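You operate a simulated robot arm through the tools that you are given. There is no shell and no other tool.

Carry out the task below with a simulated two-armed robot. There is one attempt and no reset: what you move stays moved.

JOB
Unscrew the silver grille, wipe its grime off and screw it back on.
Fine: wipe it in the grille cup with the teal pad; the pad goes back. Set down upright: teal cleaning pad. What is to be rubbed or washed off counts as gone when no trace of it is left.

Only the result counts: the job must be done as asked and must still hold three seconds after the hand-in. Knocking over, shifting, dropping, spilling or breaking anything else fails it.

ROBOT AND FRAMES
Two 7-joint arms with two-finger parallel grippers on one trunk that stands fixed in place. Base frame: the origin is at the foot of the trunk, x ahead of it, y to its left, z up; the work surface is at about z = 780. Units: mm, rad, N and s.
The left shoulder is at [71, 156, 1155], the right one opposite. Each reaches about 1231 mm from its shoulder. Payload 3.91 kg a hand.
The TCP of each hand is the grasp point between the finger pads, 30 mm short of the fingertips. In the tool frame z runs along the fingers and y along their closing line. Largest opening 110 mm; finger width 20, thickness 10; the body of the gripper, 48 by 112 mm, starts 55 mm behind the TCP.
Orientation is that of the tool frame in the base frame, as a unit quaternion [x, y, z, w]. With the fingers straight down and closing along the base's y, the tool's x points along the base's -x, its y along +y and its z along -z.

CONTROLS
- The arms move only by the tool move_arm. It takes "left_plan", "right_plan" or both (then of equal length, played together; a hand with none holds still); each is a list that holds one entry, the list of rows, each a list of 7 numbers: the shift along the tool's x, y, z in units of 300 mm (1.0 is 300 mm), then the turn, a rotation vector about the tool's x, y, z in units of 120 degrees (1.0 is 120 degrees), then the closure in counts, from 0 (fully open) to 255 (shut). In form: [[[tx, ty, tz, wx, wy, wz, jaw], ...]]. A call has 1 to 20 rows; each row is the pose to reach, as a shift and turn from the pose commanded when the call began, along the tool's axes at that moment. A call with a number of a shift or a turn outside -1 to 1 is refused whole. Each row takes 0.2 s and may step no farther than 50 mm and 0.15 rad from the row before; otherwise, or with a gripper value out of range, the whole call is refused. Where a pose cannot be reached the arm comes as near as it can. A force on the tool above 50 N (or 10 N above the force at the start of the call, whichever is more), or a blocked arm, ends the call early, and 0.2 s more pass. The fingers move at their own pace (about 108 mm/s each) and stop on an object; they squeeze with about 30 N. The grip force told is the motor's: it shows also when the fingers shut on nothing. Time passes only in rows, and 0.2 s behind the last, so rows that repeat a pose let the fingers close. The reply holds the time, the measured pose of the TCP, the force on the tool along the base axes, the opening and the grip force, in the units named above and with some noise, with the torque about the TCP (base axes, N m) and any sound that the robot's microphone picked up.
- Cameras (640 x 400 px; columns grow to the right, rows downward): "scene" is now at [125, 39.3, 1374.3]; the picture's right is [0.54, -0.84, 0.00], its down [-0.40, -0.25, -0.88] and it looks along [0.75, 0.47, -0.47] (base axes); focal length 341 px, centre (320, 200). "left" rides on the left gripper at [72, -17, -103] in its tool frame; the picture's right is [0.23, 0.97, 0.00], its down [-0.76, 0.18, -0.62] and it looks along [-0.61, 0.14, 0.78] (tool axes); focal length 222 px, centre (320, 200). "right" rides on the right gripper at [72, 17, -103] in its tool frame; the picture's right is [-0.23, 0.97, 0.00], its down [-0.76, -0.18, -0.62] and it looks along [-0.61, -0.14, 0.78] (tool axes); focal length 222 px, centre (320, 200). There is no depth. A picture from a camera that has moved, and an enlarged one, comes with that camera's place and axes in the base frame and with its lens. The place of the scene camera against the robot may be out by one fixed shift of up to 25 mm in any direction.
- get_image(camera): a new picture of that camera. It takes no simulated time.
- raise_lower(by): slides the trunk up (or, below 0, down) by that many mm; the arms and the scene camera ride with it, the base frame stays. It gives what a move gives, with no picture.
- head_to(pan, tilt): turns the head with the scene camera to pan (to the left, within 1.501 rad either way) and tilt (down, from -0.506 to 1.204), counted from straight ahead of the robot. It gives what a move gives.
- inspect(camera, box): a new picture of the part [left, top, right, bottom] of that camera's present view, enlarged. It takes no simulated time.
- job_done(): hands the job in; it is judged then, once.

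Places have to be worked out from the pictures, the camera data and where the tool is seen. Open the grippers and draw the arms clear of the work before you hand the job in, unless the task says otherwise.

The tools are called after "Request:" as name(argument=value, ...) on one line, values as JSON. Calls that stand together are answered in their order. move_arm: Moves the arms, as the interface text tells. Its arguments: {"type":"object","properties":{"left_plan":{"type":"array"},"right_plan":{"type":"array"}},"required":[]} The other tools are called the same way: raise_lower (by) moves the trunk up or down; head_to (pan, tilt) turns the head that bears the scene camera; get_image (camera) takes a picture; inspect (camera, box) takes an enlarged picture of a part of a camera's view; job_done () hands the job in.

At the start:

```text
t: 0.0
left_position: [540.6, 614.9, 1196.1]
left_tool_rot: [0.0, 1.0, 0.0, 0.0]
left_wrist_force: [-0.5, 0.0, -0.8]
left_wrist_torque: [-0.02, 0.01, -0.02]
left_width: 110.3
left_grip_force: 0.0
right_position: [630.4, 108.9, 1224.1]
right_tool_rot: [0.0, 1.0, 0.001, 0.0]
right_wrist_force: [0.6, -0.3, 0.7]
right_wrist_torque: [-0.03, 0.02, -0.02]
right_width: 109.6
right_grip_force: 0.0
trunk travel left (down, up): [-600.0, 340.0]
head pan, tilt (commanded): [0.565, 0.487]
```

scene: 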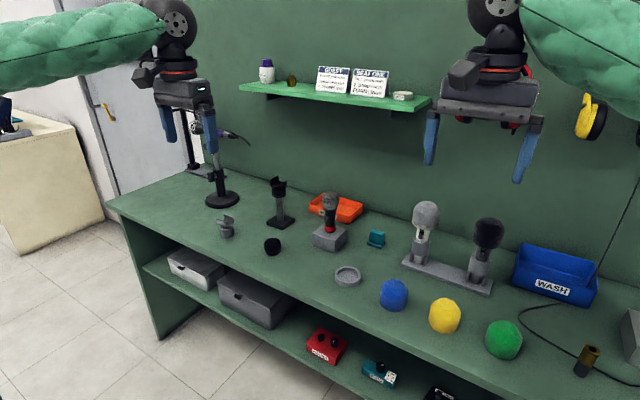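
right: 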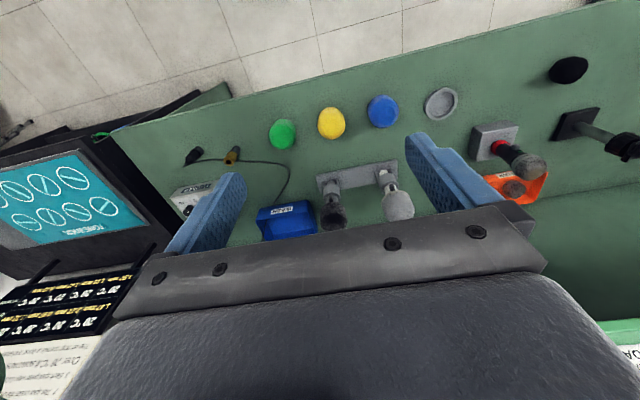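
left: 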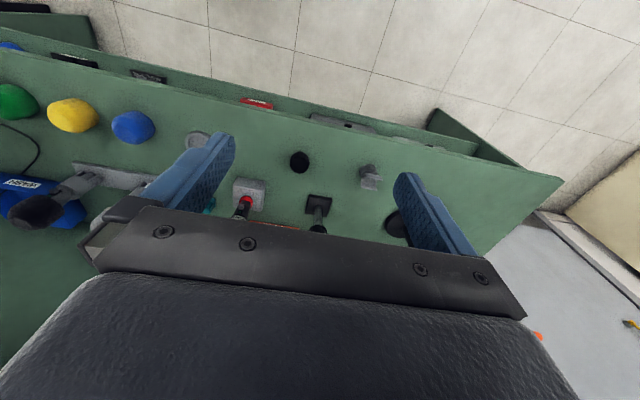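

I start by looking closely at the scene: microphones on stands, a shallow round cup (possibly the grille cup), and a teal pad. I take enlarged pictures of the relevant areas.

Request:
inspect(camera="scene", box=[200, 160, 400, 290])

Request:
inspect(camera="scene", box=[380, 180, 620, 370])

Request:
inspect(camera="scene", box=[230, 40, 440, 130])

Request:
inspect(camera="right", box=[250, 50, 640, 240])

```text
3.08 times, centred on (300, 225) of scene
camera zoom: at [125.0, 39.3, 1374.3], right [0.54, -0.84, 0.0], down [-0.4, -0.25, -0.88], along [0.75, 0.47, -0.47], focal length 1048 px, centre (382, 123)
```

zoom: 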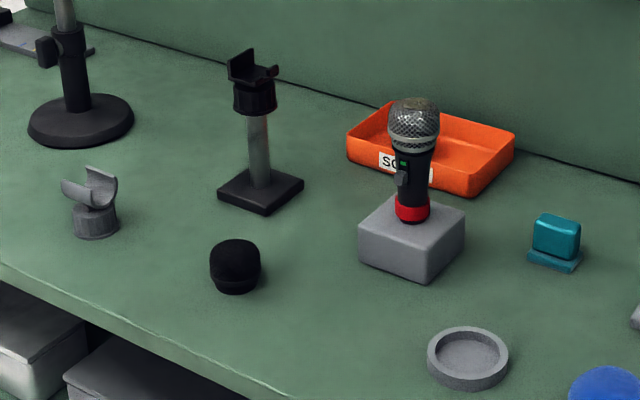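

```text
2.11 times, centred on (500, 275) of scene
camera zoom: at [125.0, 39.3, 1374.3], right [0.54, -0.84, 0.0], down [-0.4, -0.25, -0.88], along [0.75, 0.47, -0.47], focal length 717 px, centre (-59, 42)
```

zoom: 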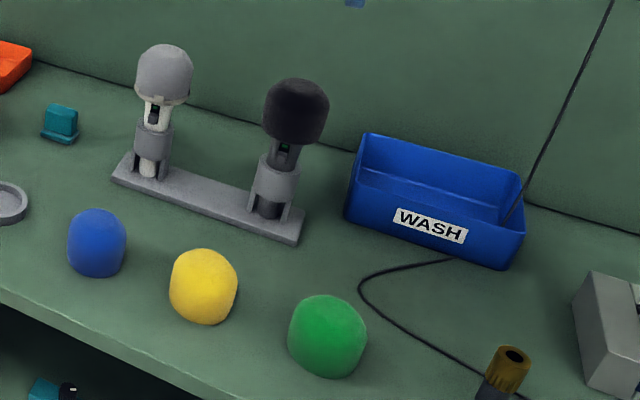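

```text
3.05 times, centred on (335, 85) of scene
camera zoom: at [125.0, 39.3, 1374.3], right [0.54, -0.84, 0.0], down [-0.4, -0.25, -0.88], along [0.75, 0.47, -0.47], focal length 1038 px, centre (274, 550)
```

zoom: 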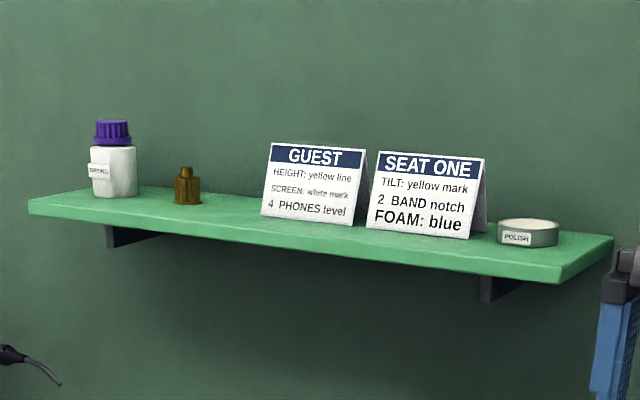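

```text
1.64 times, centred on (445, 145) of right
camera zoom: at [559.1, 126.8, 1327.6], right [0.23, 0.97, 0.0], down [0.76, -0.18, 0.62], along [0.61, -0.14, -0.78], focal length 364 px, centre (115, 290)
```

zoom: 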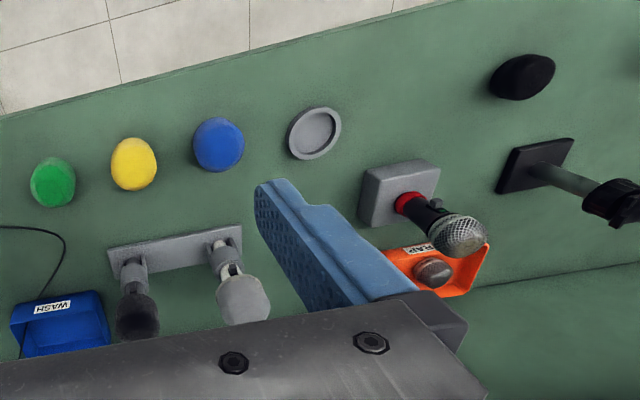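

The mic with the silver grille stands in a grey block; the shallow round dish looks like the grille cup; the teal pad sits to its right. I zoom more on each to learn shapes, markings and the grime.

Request:
inspect(camera="scene", box=[305, 185, 365, 255])

Request:
inspect(camera="scene", box=[325, 220, 395, 295])

Request:
inspect(camera="left", box=[170, 110, 350, 240])

Request:
inspect(camera="scene", box=[300, 180, 380, 230])

```text
5.71 times, centred on (335, 220) of scene
camera zoom: at [125.0, 39.3, 1374.3], right [0.54, -0.84, 0.0], down [-0.4, -0.25, -0.88], along [0.75, 0.47, -0.47], focal length 1947 px, centre (234, 86)
```

zoom: 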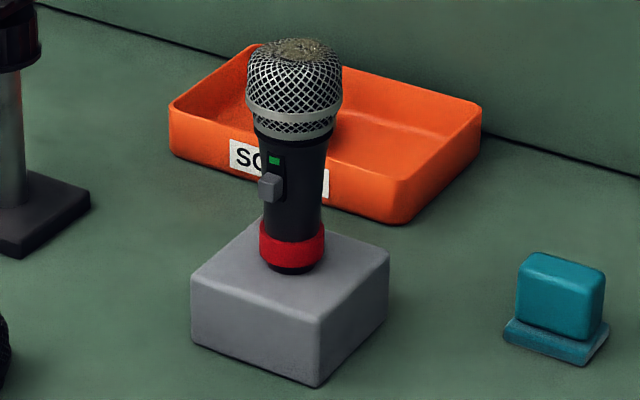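

```text
5.33 times, centred on (360, 258) of scene
camera zoom: at [125.0, 39.3, 1374.3], right [0.54, -0.84, 0.0], down [-0.4, -0.25, -0.88], along [0.75, 0.47, -0.47], focal length 1817 px, centre (107, -107)
```

zoom: 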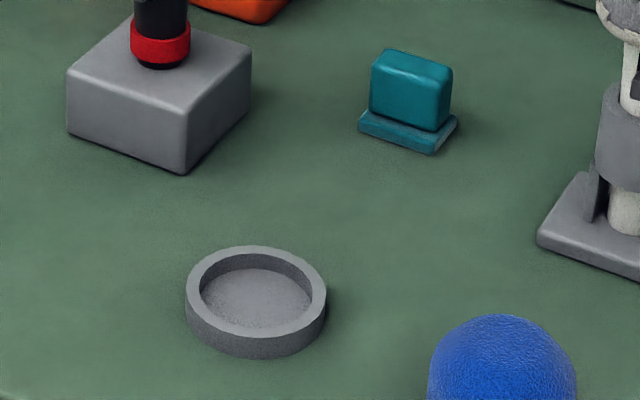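

```text
3.08 times, centred on (260, 175) of left
camera zoom: at [468.4, 595.9, 1299.4], right [-0.23, 0.97, 0.0], down [0.76, 0.18, 0.62], along [0.61, 0.14, -0.78], focal length 684 px, centre (505, 277)
```

zoom: 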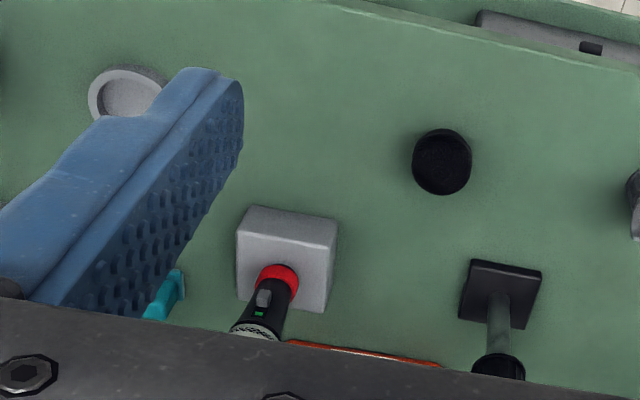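

```text
8.00 times, centred on (340, 205) of scene
camera zoom: at [125.0, 39.3, 1374.3], right [0.54, -0.84, 0.0], down [-0.4, -0.25, -0.88], along [0.75, 0.47, -0.47], focal length 2725 px, centre (160, 160)
```

zoom: 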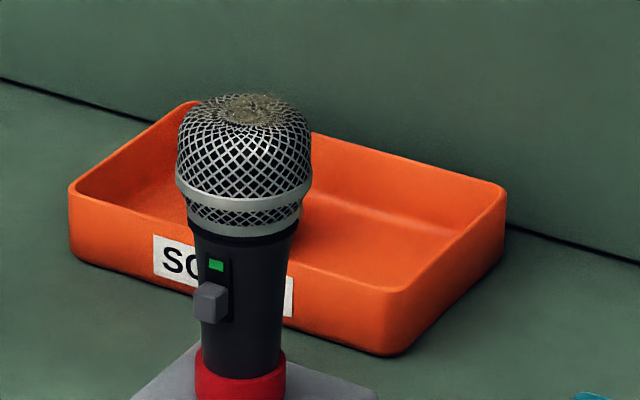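

The silver grille (about 50 mm wide, grime on its top) sits near (885, 498, ~930), the cup near (767, 366) and the pad near (950, 370). I bring the left hand toward the mic, well above it, to see it with the wrist camera.

Request:
move_arm(left_plan=[[[-0.124, -0.055, 0.008, 0, 0, 0, 0], [-0.248, -0.11, 0.015, 0, 0, 0, 0], [-0.372, -0.165, 0.023, 0, 0, 0, 0], [-0.495, -0.22, 0.03, 0, 0, 0, 0], [-0.62, -0.275, 0.038, 0, 0, 0, 0], [-0.743, -0.33, 0.045, 0, 0, 0, 0], [-0.867, -0.383, 0.053, 0, 0, 0, 0]]])

Request:
get_image(camera="left")

Request:
get_image(camera="scene")

```text
t: 1.6
left_position: [802.4, 496.1, 1180.3]
left_tool_rot: [0.0, 1.0, 0.0, 0.0]
left_wrist_force: [-0.3, -0.7, 0.4]
left_wrist_torque: [0.02, 0.04, 0.0]
left_width: 110.1
left_grip_force: 0.0
right_position: [631.9, 109.0, 1223.1]
right_tool_rot: [0.0, 1.0, 0.0, 0.0]
right_wrist_force: [-0.2, 0.1, -0.1]
right_wrist_torque: [0.03, 0.07, -0.03]
right_width: 110.0
right_grip_force: 0.0
trunk travel left (down, up): [-600.0, 340.0]
head pan, tilt (commanded): [0.565, 0.487]
```

```text
taken
camera left: at [731.1, 478.1, 1283.3], right [-0.23, 0.97, 0.0], down [0.76, 0.18, 0.62], along [0.6, 0.14, -0.78], focal length 222 px, centre (320, 200)
```

left: 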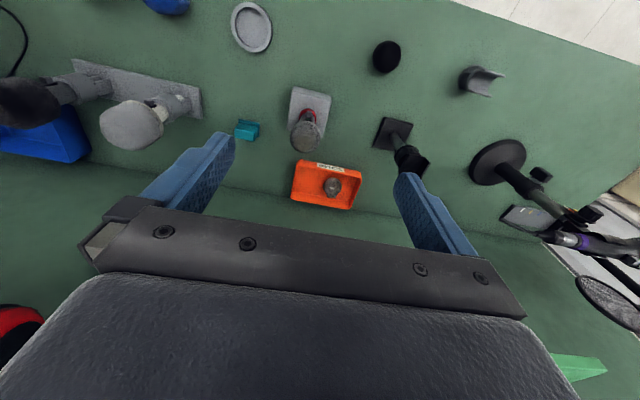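

```text
taken
camera scene: at [127.0, 38.5, 1374.0], right [0.54, -0.84, 0.0], down [-0.4, -0.25, -0.88], along [0.75, 0.47, -0.47], focal length 341 px, centre (320, 200)
```

scene: 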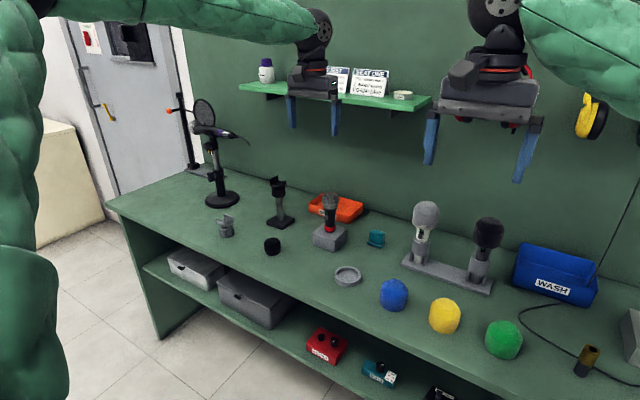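

I zoom into the left wrist view to measure the mic, cup and pad.

Request:
inspect(camera="left", box=[220, 70, 380, 220])

Request:
inspect(camera="left", box=[210, 0, 350, 90])

```text
2.67 times, centred on (300, 145) of left
camera zoom: at [731.1, 478.1, 1283.3], right [-0.23, 0.97, 0.0], down [0.76, 0.18, 0.62], along [0.6, 0.14, -0.78], focal length 592 px, centre (373, 347)
```

zoom: 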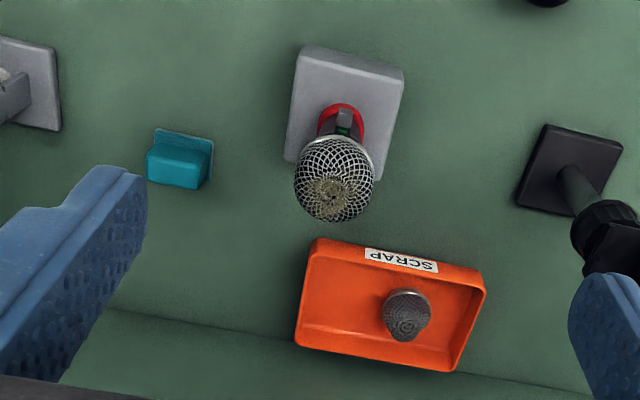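

```text
4.44 times, centred on (280, 45) of left
camera zoom: at [731.1, 478.1, 1283.3], right [-0.23, 0.97, 0.0], down [0.76, 0.18, 0.62], along [0.6, 0.14, -0.78], focal length 987 px, centre (498, 889)
```

zoom: 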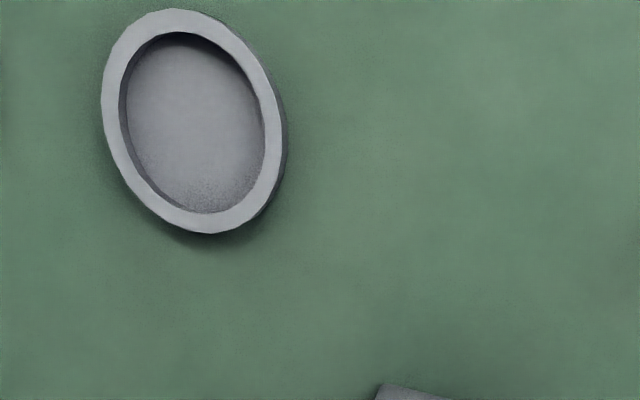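

Wrist views put the mic axis near (882, 489) with grille top around z≈950, cup centre near (766, 362), pad near (950, 365). I lower the left hand to hover above the mic for a closer look.

Request:
move_arm(left_plan=[[[-0.067, -0.006, 0.1, 0, 0, 0, 0], [-0.133, -0.012, 0.2, 0, 0, 0, 0], [-0.2, -0.017, 0.3, 0, 0, 0, 0], [-0.267, -0.023, 0.4, 0, 0, 0, 0], [-0.267, -0.023, 0.4, 0, 0, 0, 0]]])

Request:
get_image(camera="left")

Request:
inspect(camera="left", box=[240, 60, 400, 200])

Request:
inspect(camera="scene", box=[280, 140, 380, 260])

```text
t: 2.8
left_position: [880.7, 492.9, 1059.5]
left_tool_rot: [-0.001, 1.0, 0.0, 0.001]
left_wrist_force: [0.4, 0.2, 1.2]
left_wrist_torque: [-0.02, -0.02, -0.01]
left_width: 110.1
left_grip_force: 0.0
right_position: [629.4, 108.8, 1225.4]
right_tool_rot: [-0.001, 1.0, 0.001, 0.0]
right_wrist_force: [-0.3, 0.4, 0.6]
right_wrist_torque: [0.0, -0.01, 0.0]
right_width: 110.0
right_grip_force: 0.0
trunk travel left (down, up): [-600.0, 340.0]
head pan, tilt (commanded): [0.565, 0.487]
```

```text
taken
camera left: at [807.2, 474.7, 1163.0], right [-0.23, 0.97, 0.0], down [0.76, 0.18, 0.62], along [0.61, 0.14, -0.78], focal length 222 px, centre (320, 200)
```

left: 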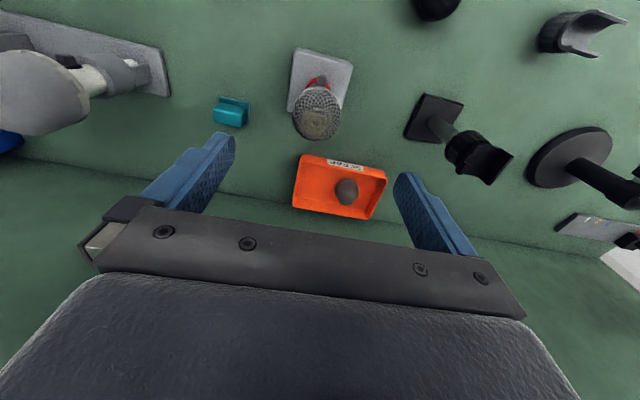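

```text
2.86 times, centred on (320, 130) of left
camera zoom: at [807.2, 474.7, 1163.0], right [-0.23, 0.97, 0.0], down [0.76, 0.18, 0.62], along [0.61, 0.14, -0.78], focal length 635 px, centre (320, 400)
```

zoom: 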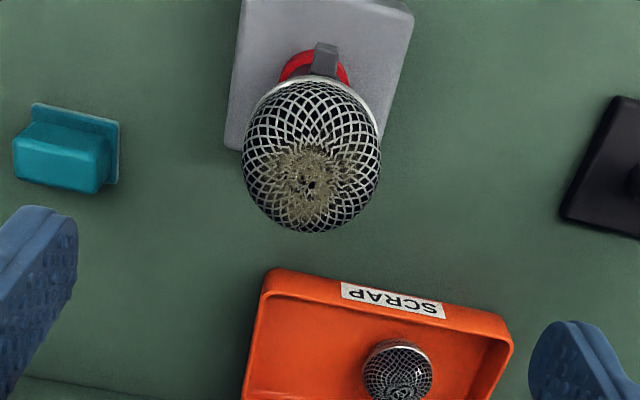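

```text
3.33 times, centred on (330, 200) of scene
camera zoom: at [123.6, 39.1, 1374.5], right [0.54, -0.84, 0.0], down [-0.4, -0.25, -0.88], along [0.75, 0.47, -0.47], focal length 1136 px, centre (287, 200)
```

zoom: 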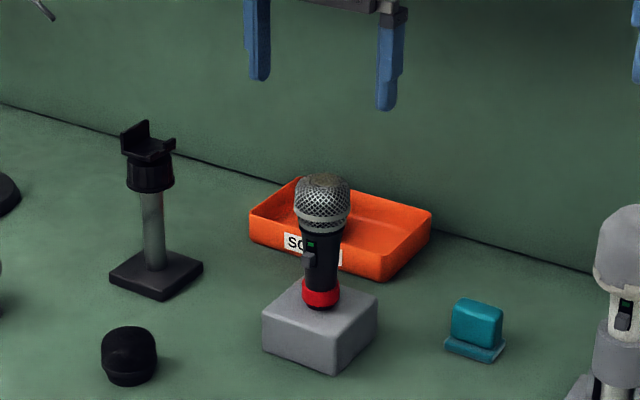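

The grime sits on the crown of the grille. From wrist and scene views (after calibrating the scene camera against the fingertips) I get axis ≈ (884, 491), top ≈ 948, band ≈ 920. I zoom hard on the grille, cup and pad to get their profiles.

Request:
inspect(camera="scene", box=[316, 188, 348, 208])

Request:
inspect(camera="scene", box=[328, 260, 368, 292])

Request:
inspect(camera="scene", box=[360, 225, 392, 253])

Request:
inspect(camera="scene", box=[308, 205, 356, 255])

```text
16.00 times, centred on (332, 198) of scene
camera zoom: at [123.6, 39.1, 1374.5], right [0.54, -0.84, 0.0], down [-0.4, -0.25, -0.88], along [0.75, 0.47, -0.47], focal length 5450 px, centre (128, 232)
```

zoom: 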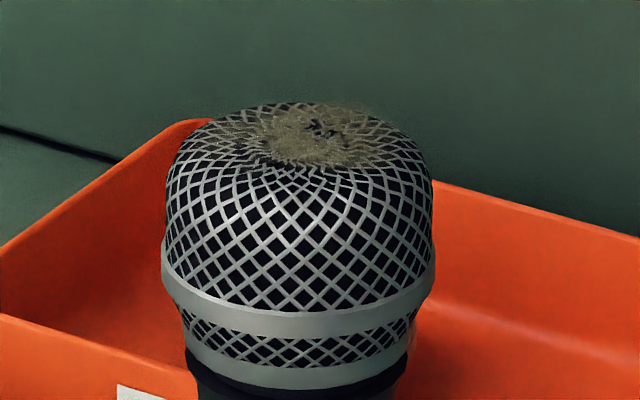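

```text
12.50 times, centred on (348, 276) of scene
camera zoom: at [123.6, 39.1, 1374.5], right [0.54, -0.84, 0.0], down [-0.4, -0.25, -0.88], along [0.75, 0.47, -0.47], focal length 4258 px, centre (-30, -750)
```

zoom: 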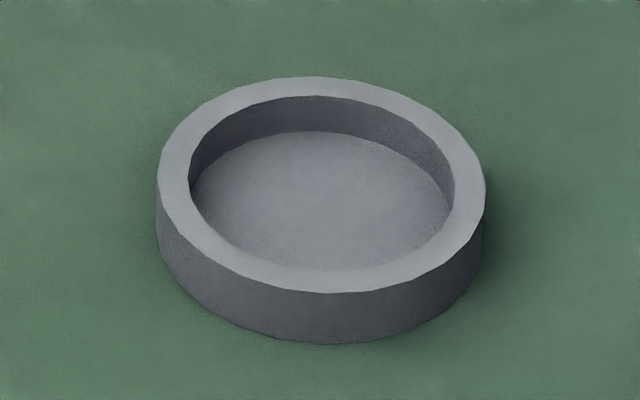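

```text
14.29 times, centred on (376, 239) of scene
camera zoom: at [123.6, 39.1, 1374.5], right [0.54, -0.84, 0.0], down [-0.4, -0.25, -0.88], along [0.75, 0.47, -0.47], focal length 4866 px, centre (-480, -357)
```

zoom: 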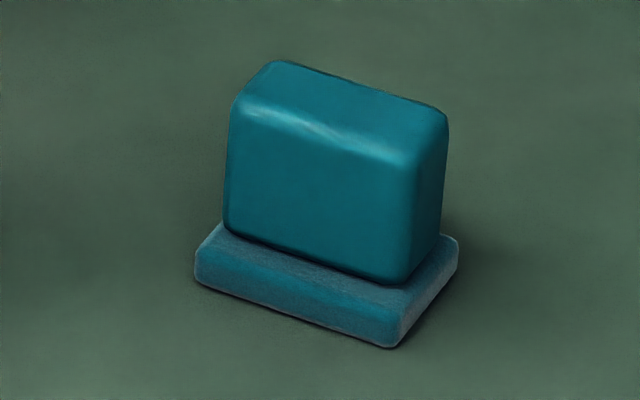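

```text
8.00 times, centred on (332, 230) of scene
camera zoom: at [123.6, 39.1, 1374.5], right [0.54, -0.84, 0.0], down [-0.4, -0.25, -0.88], along [0.75, 0.47, -0.47], focal length 2725 px, centre (224, -40)
```

zoom: 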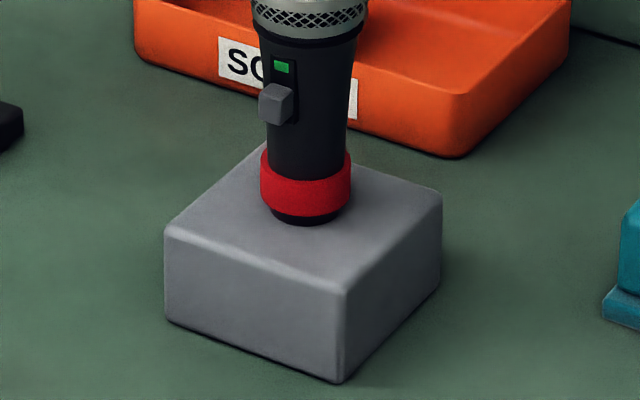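

Measured: grille from z≈908 to 951, its band (Ø≈50) at ≈925; cup rim ≈795, inner Ø≈56; pad handle ≈38×22 mm, long side along y. Before gripping I test the wrist's range by pre-turning the open hand clockwise above the mic.

Request:
move_arm(left_plan=[[[0, 0, 0, 0, 0, 0.066, 0], [0, 0, 0, 0, 0, 0.133, 0], [0, 0, 0, 0, 0, 0.2, 0], [0, 0, 0, 0, 0, 0.266, 0], [0, 0, 0, 0, 0, 0.333, 0], [0, 0, 0, 0, 0, 0.4, 0], [0, 0, 0, 0, 0, 0.466, 0], [0, 0, 0, 0, 0, 0.533, 0], [0, 0, 0, 0, 0, 0.6, 0], [0, 0, 0, 0, 0, 0.666, 0], [0, 0, 0, 0, 0, 0.733, 0], [0, 0, 0, 0, 0, 0.8, 0], [0, 0, 0, 0, 0, 0.866, 0], [0, 0, 0, 0, 0, 0.933, 0], [0, 0, 0, 0, 0, 1.0, 0], [0, 0, 0, 0, 0, 1.0, 0]]])

Request:
get_image(camera="left")

Request:
get_image(camera="scene")

```text
t: 6.2
left_position: [880.4, 492.4, 1059.9]
left_tool_rot: [0.867, 0.499, 0.0, 0.0]
left_wrist_force: [-0.1, -0.1, -0.4]
left_wrist_torque: [0.04, 0.01, -0.01]
left_width: 110.0
left_grip_force: 0.0
right_position: [629.8, 109.7, 1223.5]
right_tool_rot: [0.0, 1.0, -0.001, 0.001]
right_wrist_force: [0.1, 0.7, 0.0]
right_wrist_torque: [0.04, 0.03, 0.01]
right_width: 110.0
right_grip_force: 0.0
trunk travel left (down, up): [-600.0, 340.0]
head pan, tilt (commanded): [0.565, 0.487]
```

```text
taken
camera left: at [902.7, 562.1, 1163.0], right [0.96, -0.29, 0.0], down [-0.23, -0.75, 0.62], along [-0.18, -0.6, -0.78], focal length 222 px, centre (320, 200)
```

left: 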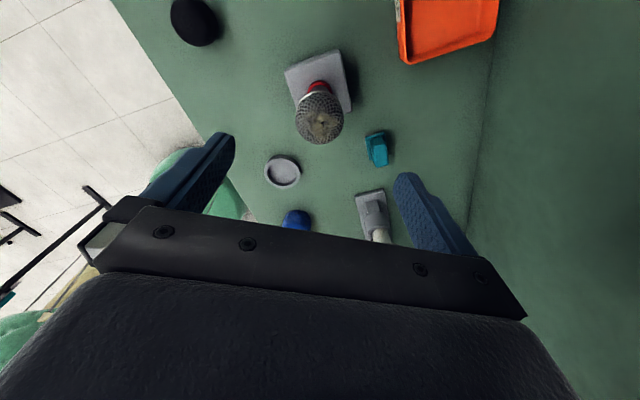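

```text
taken
camera scene: at [125.2, 39.2, 1374.2], right [0.54, -0.84, 0.0], down [-0.4, -0.25, -0.88], along [0.75, 0.47, -0.47], focal length 341 px, centre (320, 200)
```

scene: 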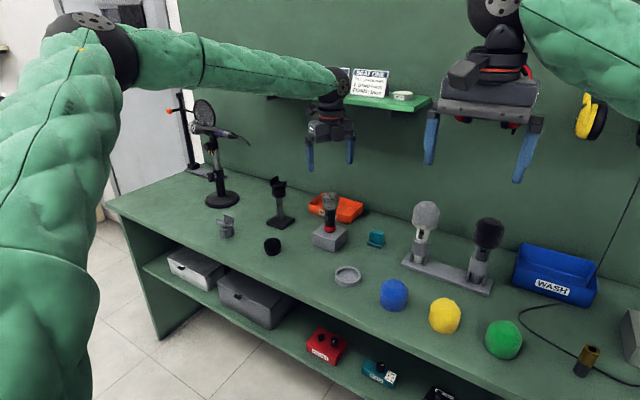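

The wrist turned the full 120° fine. This view from the opposite side gives a good stereo fix on the grille, cup and pad, so I zoom.

Request:
inspect(camera="left", box=[270, 60, 370, 160])

Request:
inspect(camera="left", box=[250, 110, 410, 210])

```text
4.00 times, centred on (320, 110) of left
camera zoom: at [902.7, 562.1, 1163.0], right [0.96, -0.29, 0.0], down [-0.23, -0.75, 0.62], along [-0.18, -0.6, -0.78], focal length 888 px, centre (320, 560)
```

zoom: 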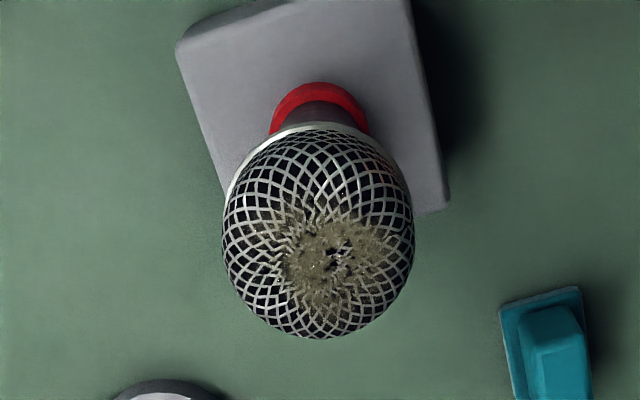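

```text
4.00 times, centred on (330, 160) of left
camera zoom: at [902.7, 562.1, 1163.0], right [0.96, -0.29, 0.0], down [-0.23, -0.75, 0.62], along [-0.18, -0.6, -0.78], focal length 888 px, centre (280, 360)
```

zoom: 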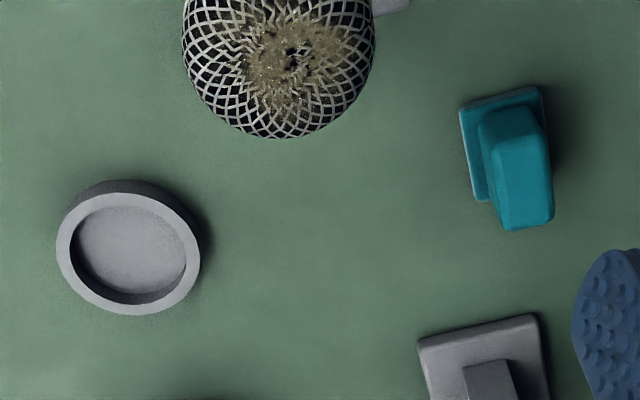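

Stereo gives the grille pole at (883.2, 489.3, 953), pad base x 931–967, y 341–389. I centre the hand on the grille axis and descend with open fingers so that the TCP is at z≈945.

Request:
move_arm(left_plan=[[[-0.0031, 0.0126, 0.09, 0, 0, 0, 0], [-0.0031, 0.0126, 0.19, 0, 0, 0, 0], [-0.0031, 0.0126, 0.29, 0, 0, 0, 0], [-0.0031, 0.0126, 0.382, 0, 0, 0, 0], [-0.0031, 0.0126, 0.382, 0, 0, 0, 0]]])

Request:
get_image(camera="left")

Request:
inspect(camera="scene", box=[290, 160, 370, 230])

```text
t: 7.4
left_position: [883.6, 489.1, 944.1]
left_tool_rot: [0.866, 0.5, 0.0, 0.0]
left_wrist_force: [-0.5, -0.3, 1.1]
left_wrist_torque: [0.03, -0.02, -0.01]
left_width: 109.9
left_grip_force: 0.1
right_position: [629.8, 109.3, 1225.4]
right_tool_rot: [0.0, 1.0, 0.0, 0.0]
right_wrist_force: [-0.3, 0.1, 0.2]
right_wrist_torque: [0.0, 0.0, 0.02]
right_width: 110.0
right_grip_force: 0.0
trunk travel left (down, up): [-600.0, 340.0]
head pan, tilt (commanded): [0.565, 0.487]
```

```text
taken
camera left: at [904.9, 558.5, 1047.5], right [0.96, -0.29, 0.0], down [-0.23, -0.75, 0.62], along [-0.18, -0.6, -0.78], focal length 222 px, centre (320, 200)
```

left: 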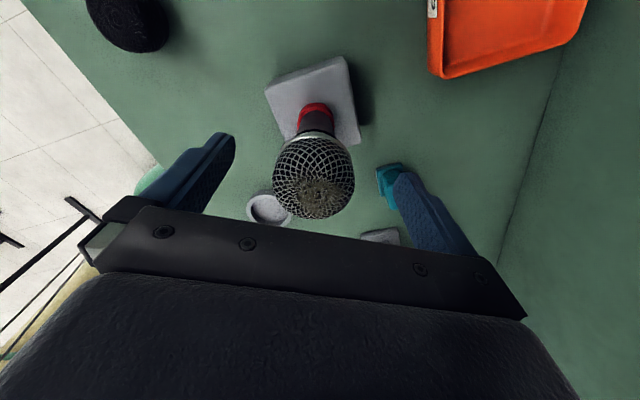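

```text
5.71 times, centred on (330, 195) of scene
camera zoom: at [124.6, 38.9, 1374.4], right [0.54, -0.84, 0.0], down [-0.4, -0.25, -0.88], along [0.75, 0.47, -0.47], focal length 1947 px, centre (263, 229)
```

zoom: 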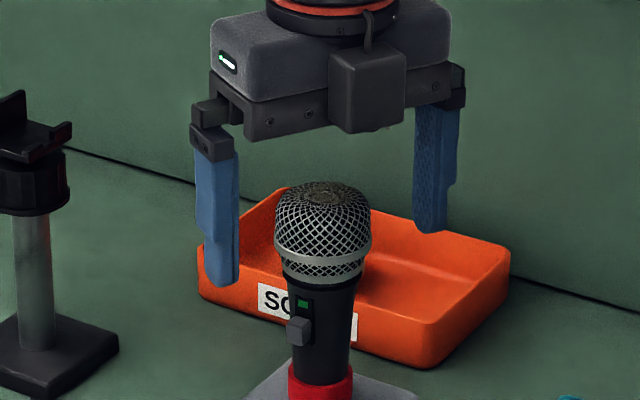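

The fingers straddle the grille symmetrically. I close on the band.

Request:
move_arm(left_plan=[[[0, 0, 0, 0, 0, 0, 130], [0, 0, 0, 0, 0, 0, 255], [0, 0, 0, 0, 0, 0, 255], [0, 0, 0, 0, 0, 0, 255]]])

Request:
inspect(camera="scene", box=[290, 160, 370, 230])

Request:
get_image(camera="left")

```text
t: 8.4
left_position: [881.9, 490.5, 943.4]
left_tool_rot: [0.865, 0.501, -0.001, -0.001]
left_wrist_force: [-36.8, 15.3, -3.2]
left_wrist_torque: [0.04, 0.38, 0.11]
left_width: 47.7
left_grip_force: 29.4
right_position: [628.0, 110.6, 1225.9]
right_tool_rot: [0.0, 1.0, -0.001, 0.002]
right_wrist_force: [0.2, 1.0, -0.7]
right_wrist_torque: [0.01, 0.0, 0.01]
right_width: 110.0
right_grip_force: 0.1
trunk travel left (down, up): [-600.0, 340.0]
head pan, tilt (commanded): [0.565, 0.487]
```

```text
5.71 times, centred on (330, 195) of scene
camera zoom: at [122.0, 41.0, 1374.4], right [0.54, -0.84, 0.0], down [-0.39, -0.25, -0.88], along [0.75, 0.47, -0.47], focal length 1947 px, centre (263, 229)
```

zoom: 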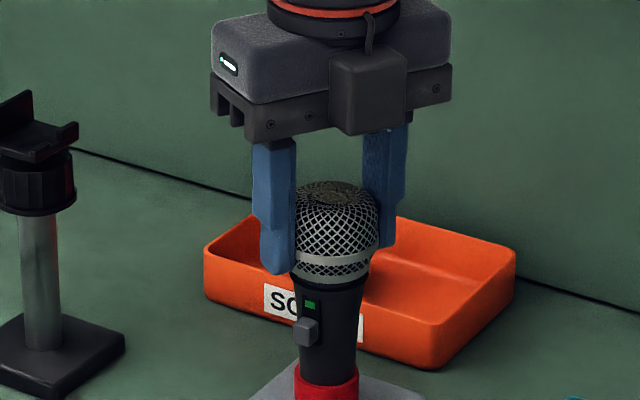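

```text
taken
camera left: at [902.4, 561.0, 1047.0], right [0.96, -0.29, 0.0], down [-0.23, -0.75, 0.62], along [-0.18, -0.6, -0.78], focal length 222 px, centre (320, 200)
```

left: 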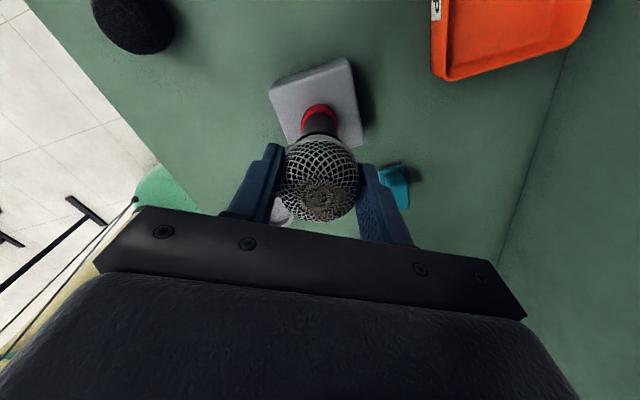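

The grip holds (47.7 mm) but there is a 40 N sideways load, so the hand is about 2 mm off along the closing line. I shift the command by −2.2 mm along tool y to relieve it.

Request:
move_arm(left_plan=[[[0, -0.004, 0, 0, 0, 0, 255], [0, -0.0073, 0, 0, 0, 0, 255], [0, -0.0073, 0, 0, 0, 0, 255]]])

```text
t: 9.2
left_position: [880.6, 490.8, 944.3]
left_tool_rot: [0.866, 0.5, 0.0, 0.001]
left_wrist_force: [-30.7, 6.6, -12.3]
left_wrist_torque: [0.08, 0.35, 0.07]
left_width: 47.3
left_grip_force: 29.4
right_position: [629.3, 110.8, 1224.8]
right_tool_rot: [-0.001, 1.0, 0.0, 0.0]
right_wrist_force: [-0.2, -0.1, 1.0]
right_wrist_torque: [0.0, 0.01, 0.02]
right_width: 109.9
right_grip_force: 0.0
trunk travel left (down, up): [-600.0, 340.0]
head pan, tilt (commanded): [0.565, 0.487]
```

The side load dropped only to 30 N. I check with the wrist camera where the grille's pole sits relative to the finger centre (it should be at pixel (320,199) if centred).

Request:
inspect(camera="left", box=[260, 130, 380, 230])

Request:
inspect(camera="scene", box=[300, 180, 360, 250])

```text
4.00 times, centred on (320, 180) of left
camera zoom: at [902.4, 561.1, 1047.3], right [0.96, -0.29, 0.0], down [-0.23, -0.75, 0.62], along [-0.18, -0.6, -0.78], focal length 888 px, centre (320, 280)
```

zoom: 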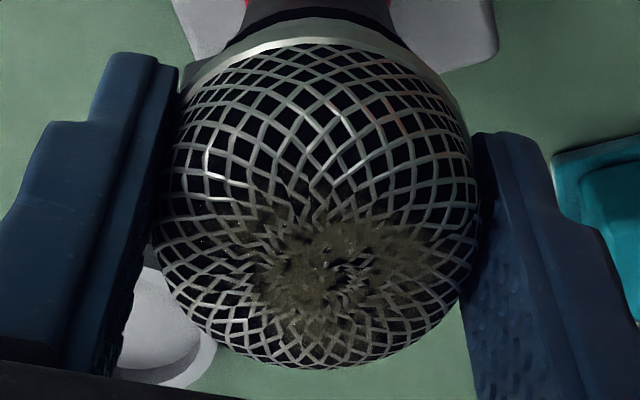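

```text
5.71 times, centred on (330, 215) of scene
camera zoom: at [123.8, 40.3, 1374.2], right [0.53, -0.84, 0.0], down [-0.4, -0.25, -0.88], along [0.75, 0.47, -0.47], focal length 1947 px, centre (263, 114)
```

zoom: 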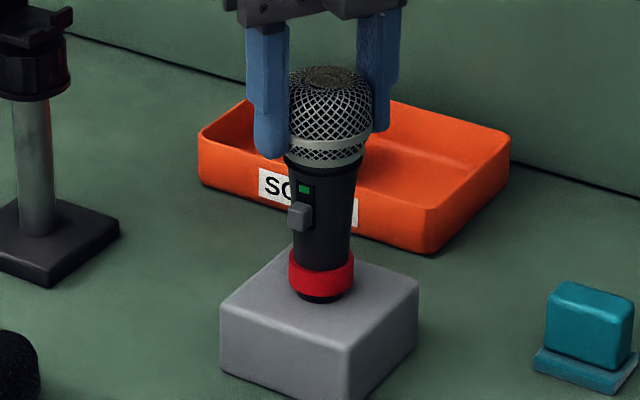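

Both fingers appear to touch with the grille centred in between. I shift another 3 mm along −tool y and watch the load.

Request:
move_arm(left_plan=[[[0, -0.005, 0, 0, 0, 0, 255], [0, -0.01, 0, 0, 0, 0, 255], [0, -0.01, 0, 0, 0, 0, 255]]])

```text
t: 10.0
left_position: [880.9, 491.6, 945.0]
left_tool_rot: [0.867, 0.498, 0.0, 0.0]
left_wrist_force: [-3.4, -5.7, -14.7]
left_wrist_torque: [0.02, 0.25, 0.0]
left_width: 47.7
left_grip_force: 30.0
right_position: [632.8, 109.8, 1222.9]
right_tool_rot: [0.0, 1.0, 0.0, -0.002]
right_wrist_force: [0.5, -0.4, 0.2]
right_wrist_torque: [0.01, 0.02, 0.0]
right_width: 110.3
right_grip_force: 0.0
trunk travel left (down, up): [-600.0, 340.0]
head pan, tilt (commanded): [0.565, 0.487]
```

The side load is now near zero: the mic axis is near (880, 492). I begin unscrewing counter-clockwise (about −tool z), 64° first, and watch the torque and vertical force.

Request:
move_arm(left_plan=[[[0, 0, 0, 0, 0, -0.03, 255], [0, 0, 0, 0, 0, -0.066, 255], [0, 0, 0, 0, 0, -0.133, 255], [0, 0, 0, 0, 0, -0.2, 255], [0, 0, 0, 0, 0, -0.266, 255], [0, 0, 0, 0, 0, -0.333, 255], [0, 0, 0, 0, 0, -0.4, 255], [0, 0, 0, 0, 0, -0.466, 255], [0, 0, 0, 0, 0, -0.533, 255], [0, 0, 0, 0, 0, -0.533, 255]]])

Request:
inspect(camera="scene", box=[300, 180, 360, 250])

Request:
inspect(camera="left", box=[260, 130, 380, 230])

```text
t: 12.2
left_position: [878.8, 492.9, 946.5]
left_tool_rot: [0.469, 0.883, 0.0, 0.0]
left_wrist_force: [-12.6, -8.8, -6.3]
left_wrist_torque: [-0.28, 0.29, -0.02]
left_width: 47.6
left_grip_force: 30.2
right_position: [630.0, 109.5, 1224.5]
right_tool_rot: [0.0, 1.0, 0.0, 0.0]
right_wrist_force: [0.0, 0.7, 0.4]
right_wrist_torque: [-0.01, -0.01, 0.0]
right_width: 110.1
right_grip_force: 0.0
trunk travel left (down, up): [-600.0, 340.0]
head pan, tilt (commanded): [0.565, 0.487]
```

```text
5.71 times, centred on (330, 215) of scene
camera zoom: at [124.7, 38.8, 1374.3], right [0.54, -0.84, 0.0], down [-0.4, -0.25, -0.88], along [0.75, 0.47, -0.47], focal length 1947 px, centre (263, 114)
```

zoom: 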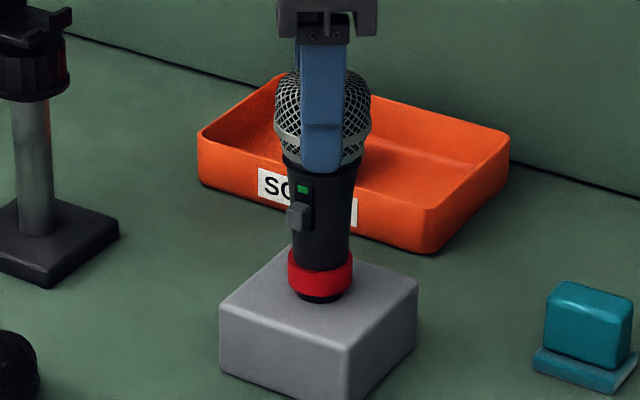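

```text
4.00 times, centred on (320, 180) of left
camera zoom: at [824.2, 540.9, 1048.8], right [0.68, 0.73, 0.0], down [0.57, -0.53, 0.62], along [0.46, -0.42, -0.78], focal length 888 px, centre (320, 280)
```

zoom: 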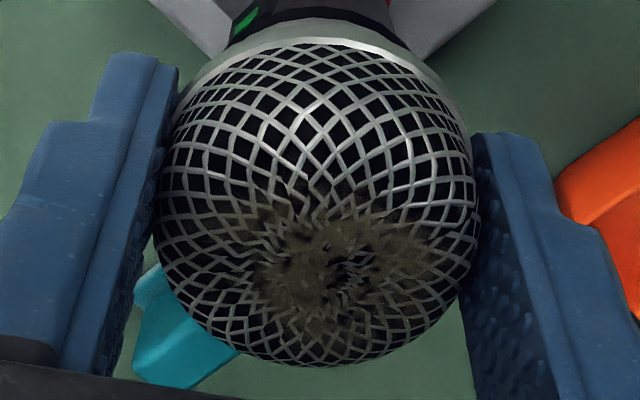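

The grille turns with the hand while the body (switch) stays put, and forces are small. I continue another 120° counter-clockwise.

Request:
move_arm(left_plan=[[[0, 0, 0, 0, 0, -0.066, 255], [0, 0, 0, 0, 0, -0.133, 255], [0, 0, 0, 0, 0, -0.2, 255], [0, 0, 0, 0, 0, -0.266, 255], [0, 0, 0, 0, 0, -0.333, 255], [0, 0, 0, 0, 0, -0.4, 255], [0, 0, 0, 0, 0, -0.466, 255], [0, 0, 0, 0, 0, -0.533, 255], [0, 0, 0, 0, 0, -0.6, 255], [0, 0, 0, 0, 0, -0.666, 255], [0, 0, 0, 0, 0, -0.733, 255], [0, 0, 0, 0, 0, -0.8, 255], [0, 0, 0, 0, 0, -0.866, 255], [0, 0, 0, 0, 0, -0.933, 255], [0, 0, 0, 0, 0, -1.0, 255], [0, 0, 0, 0, 0, -1.0, 255]]])

Request:
inspect(camera="scene", box=[300, 180, 360, 250])

Request:
get_image(camera="left")

```text
t: 15.6
left_position: [880.9, 491.6, 945.0]
left_tool_rot: [-0.531, 0.848, 0.0, -0.001]
left_wrist_force: [16.7, -6.1, 3.7]
left_wrist_torque: [-0.15, -0.47, 0.05]
left_width: 46.5
left_grip_force: 29.6
right_position: [631.8, 109.0, 1223.9]
right_tool_rot: [0.0, 1.0, 0.001, -0.001]
right_wrist_force: [0.2, 0.4, -0.6]
right_wrist_torque: [-0.01, -0.02, 0.01]
right_width: 110.1
right_grip_force: 0.2
trunk travel left (down, up): [-600.0, 340.0]
head pan, tilt (commanded): [0.565, 0.487]
```

```text
5.71 times, centred on (330, 215) of scene
camera zoom: at [126.3, 38.6, 1374.2], right [0.54, -0.84, 0.0], down [-0.4, -0.25, -0.88], along [0.75, 0.47, -0.47], focal length 1947 px, centre (263, 114)
```

zoom: 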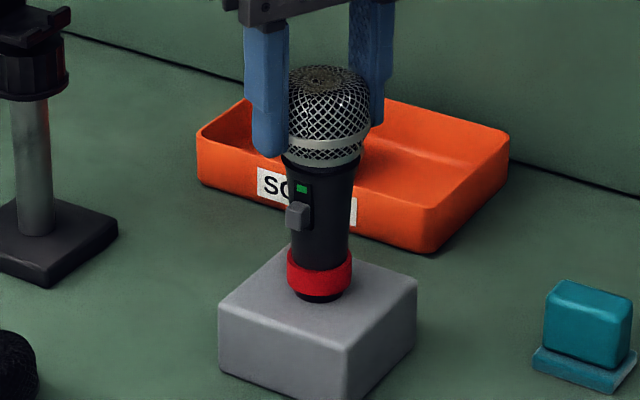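

```text
taken
camera left: at [864.1, 418.1, 1048.6], right [-0.98, 0.22, 0.0], down [0.17, 0.76, 0.62], along [0.14, 0.61, -0.78], focal length 222 px, centre (320, 200)
```

left: 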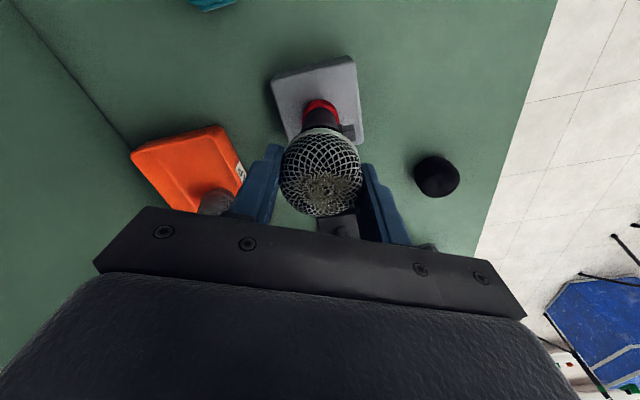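

184° done with low forces; grip still firm. I turn a further 56° (to yaw +120°).

Request:
move_arm(left_plan=[[[0, 0, 0, 0, 0, -0.066, 255], [0, 0, 0, 0, 0, -0.133, 255], [0, 0, 0, 0, 0, -0.2, 255], [0, 0, 0, 0, 0, -0.266, 255], [0, 0, 0, 0, 0, -0.333, 255], [0, 0, 0, 0, 0, -0.4, 255], [0, 0, 0, 0, 0, -0.466, 255], [0, 0, 0, 0, 0, -0.466, 255]]])

Request:
inspect(camera="scene", box=[310, 185, 350, 215])

Request:
inspect(camera="left", box=[260, 130, 380, 230])

```text
t: 17.4
left_position: [879.2, 492.5, 946.0]
left_tool_rot: [0.866, -0.5, -0.001, 0.001]
left_wrist_force: [-6.2, -2.3, 4.0]
left_wrist_torque: [0.12, 0.0, 0.02]
left_width: 46.7
left_grip_force: 29.6
right_position: [629.8, 108.9, 1223.8]
right_tool_rot: [-0.001, 1.0, 0.0, 0.0]
right_wrist_force: [-0.6, 0.1, -0.6]
right_wrist_torque: [0.03, 0.0, -0.02]
right_width: 109.7
right_grip_force: 0.0
trunk travel left (down, up): [-600.0, 340.0]
head pan, tilt (commanded): [0.565, 0.487]
```

```text
13.33 times, centred on (330, 200) of scene
camera zoom: at [124.2, 38.7, 1374.3], right [0.54, -0.84, 0.0], down [-0.4, -0.25, -0.88], along [0.75, 0.47, -0.47], focal length 4542 px, centre (187, 200)
```

zoom: 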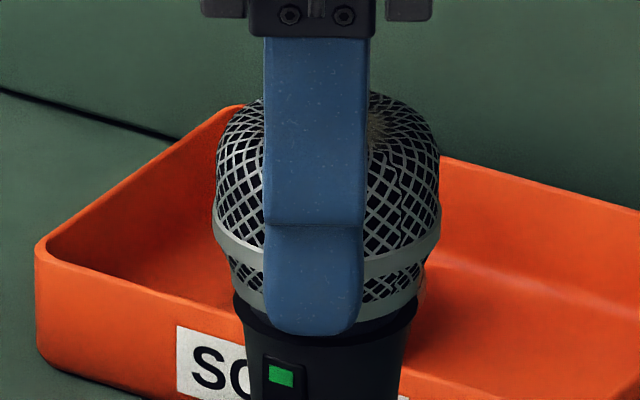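

```text
4.00 times, centred on (320, 180) of left
camera zoom: at [929.5, 436.3, 1048.7], right [-0.73, -0.68, 0.0], down [-0.53, 0.57, 0.62], along [-0.43, 0.46, -0.78], focal length 888 px, centre (320, 280)
```

zoom: 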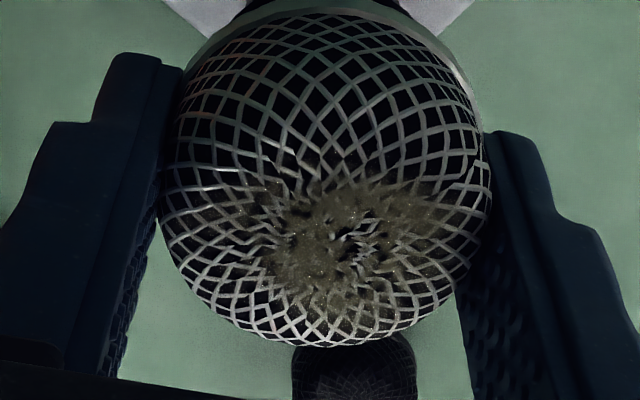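

After 240° the grille seems to have risen a few mm. I test gently with a 3 mm lift to see whether it's still threaded.

Request:
move_arm(left_plan=[[[0, 0, -0.005, 0, 0, 0, 255], [0, 0, -0.01, 0, 0, 0, 255], [0, 0, -0.01, 0, 0, 0, 255]]])

Request:
inspect(camera="scene", box=[310, 185, 350, 215])

```text
t: 18.2
left_position: [878.3, 493.1, 947.8]
left_tool_rot: [0.865, -0.501, -0.001, 0.001]
left_wrist_force: [-9.8, -5.6, -8.9]
left_wrist_torque: [0.15, -0.24, -0.03]
left_width: 46.6
left_grip_force: 29.8
right_position: [630.6, 109.8, 1223.8]
right_tool_rot: [0.0, 1.0, -0.001, -0.001]
right_wrist_force: [-0.1, -0.3, 0.3]
right_wrist_torque: [0.0, 0.01, -0.01]
right_width: 109.9
right_grip_force: 0.2
trunk travel left (down, up): [-600.0, 340.0]
head pan, tilt (commanded): [0.565, 0.487]
```

```text
13.33 times, centred on (330, 200) of scene
camera zoom: at [125.2, 39.2, 1374.1], right [0.54, -0.84, 0.0], down [-0.4, -0.25, -0.88], along [0.75, 0.47, -0.47], focal length 4542 px, centre (187, 200)
```

zoom: 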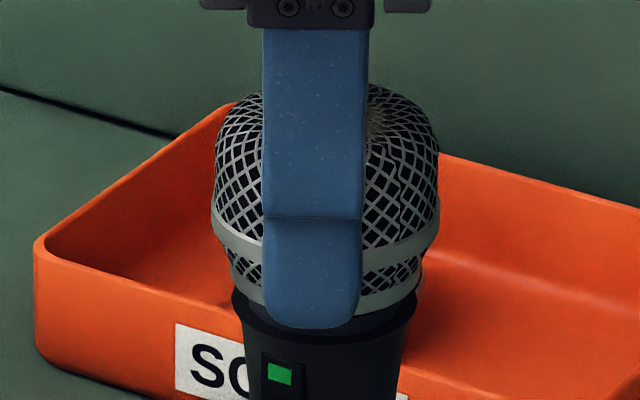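

Some resistance remains (−9 N), so it is still threaded. I open, turn the open hand back 240° in two calls, and re-grip for another turn.

Request:
move_arm(left_plan=[[[0, 0, 0, 0, 0, 0, 0], [0, 0, 0, 0, 0, 0, 0], [0, 0, 0, 0, 0, 0.066, 0], [0, 0, 0, 0, 0, 0.133, 0], [0, 0, 0, 0, 0, 0.2, 0], [0, 0, 0, 0, 0, 0.266, 0], [0, 0, 0, 0, 0, 0.333, 0], [0, 0, 0, 0, 0, 0.4, 0], [0, 0, 0, 0, 0, 0.466, 0], [0, 0, 0, 0, 0, 0.533, 0], [0, 0, 0, 0, 0, 0.6, 0], [0, 0, 0, 0, 0, 0.666, 0], [0, 0, 0, 0, 0, 0.733, 0], [0, 0, 0, 0, 0, 0.8, 0], [0, 0, 0, 0, 0, 0.866, 0], [0, 0, 0, 0, 0, 0.933, 0], [0, 0, 0, 0, 0, 1.0, 0], [0, 0, 0, 0, 0, 1.0, 0]]])

Request:
inspect(camera="scene", box=[310, 185, 350, 215])

Request:
inspect(camera="left", box=[260, 130, 380, 230])

```text
t: 22.0
left_position: [880.1, 492.2, 948.6]
left_tool_rot: [0.002, 1.0, 0.0, 0.0]
left_wrist_force: [0.1, -0.5, 0.1]
left_wrist_torque: [-0.03, 0.02, 0.02]
left_width: 110.1
left_grip_force: 0.0
right_position: [631.4, 109.3, 1224.2]
right_tool_rot: [0.0, 1.0, -0.001, -0.001]
right_wrist_force: [0.1, -0.5, -0.5]
right_wrist_torque: [0.0, -0.05, -0.01]
right_width: 109.9
right_grip_force: 0.0
trunk travel left (down, up): [-600.0, 340.0]
head pan, tilt (commanded): [0.565, 0.487]
```

```text
13.33 times, centred on (330, 200) of scene
camera zoom: at [125.3, 39.2, 1374.2], right [0.54, -0.84, 0.0], down [-0.4, -0.25, -0.88], along [0.75, 0.47, -0.47], focal length 4542 px, centre (187, 200)
```

zoom: 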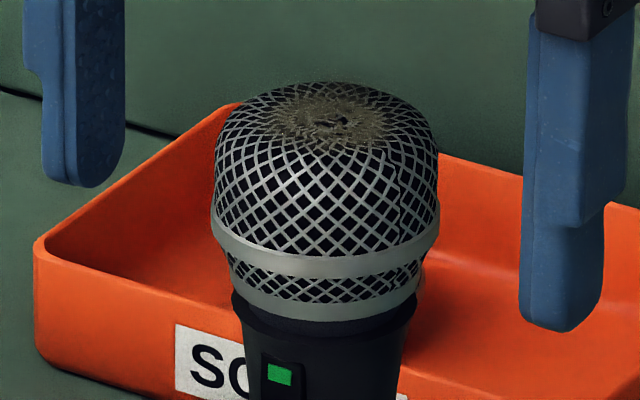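

```text
4.00 times, centred on (320, 180) of left
camera zoom: at [807.0, 474.3, 1051.8], right [-0.22, 0.97, 0.0], down [0.76, 0.18, 0.62], along [0.61, 0.14, -0.78], focal length 888 px, centre (320, 280)
```

zoom: 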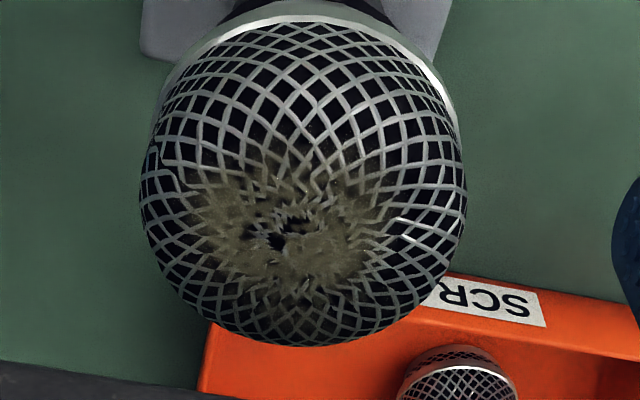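

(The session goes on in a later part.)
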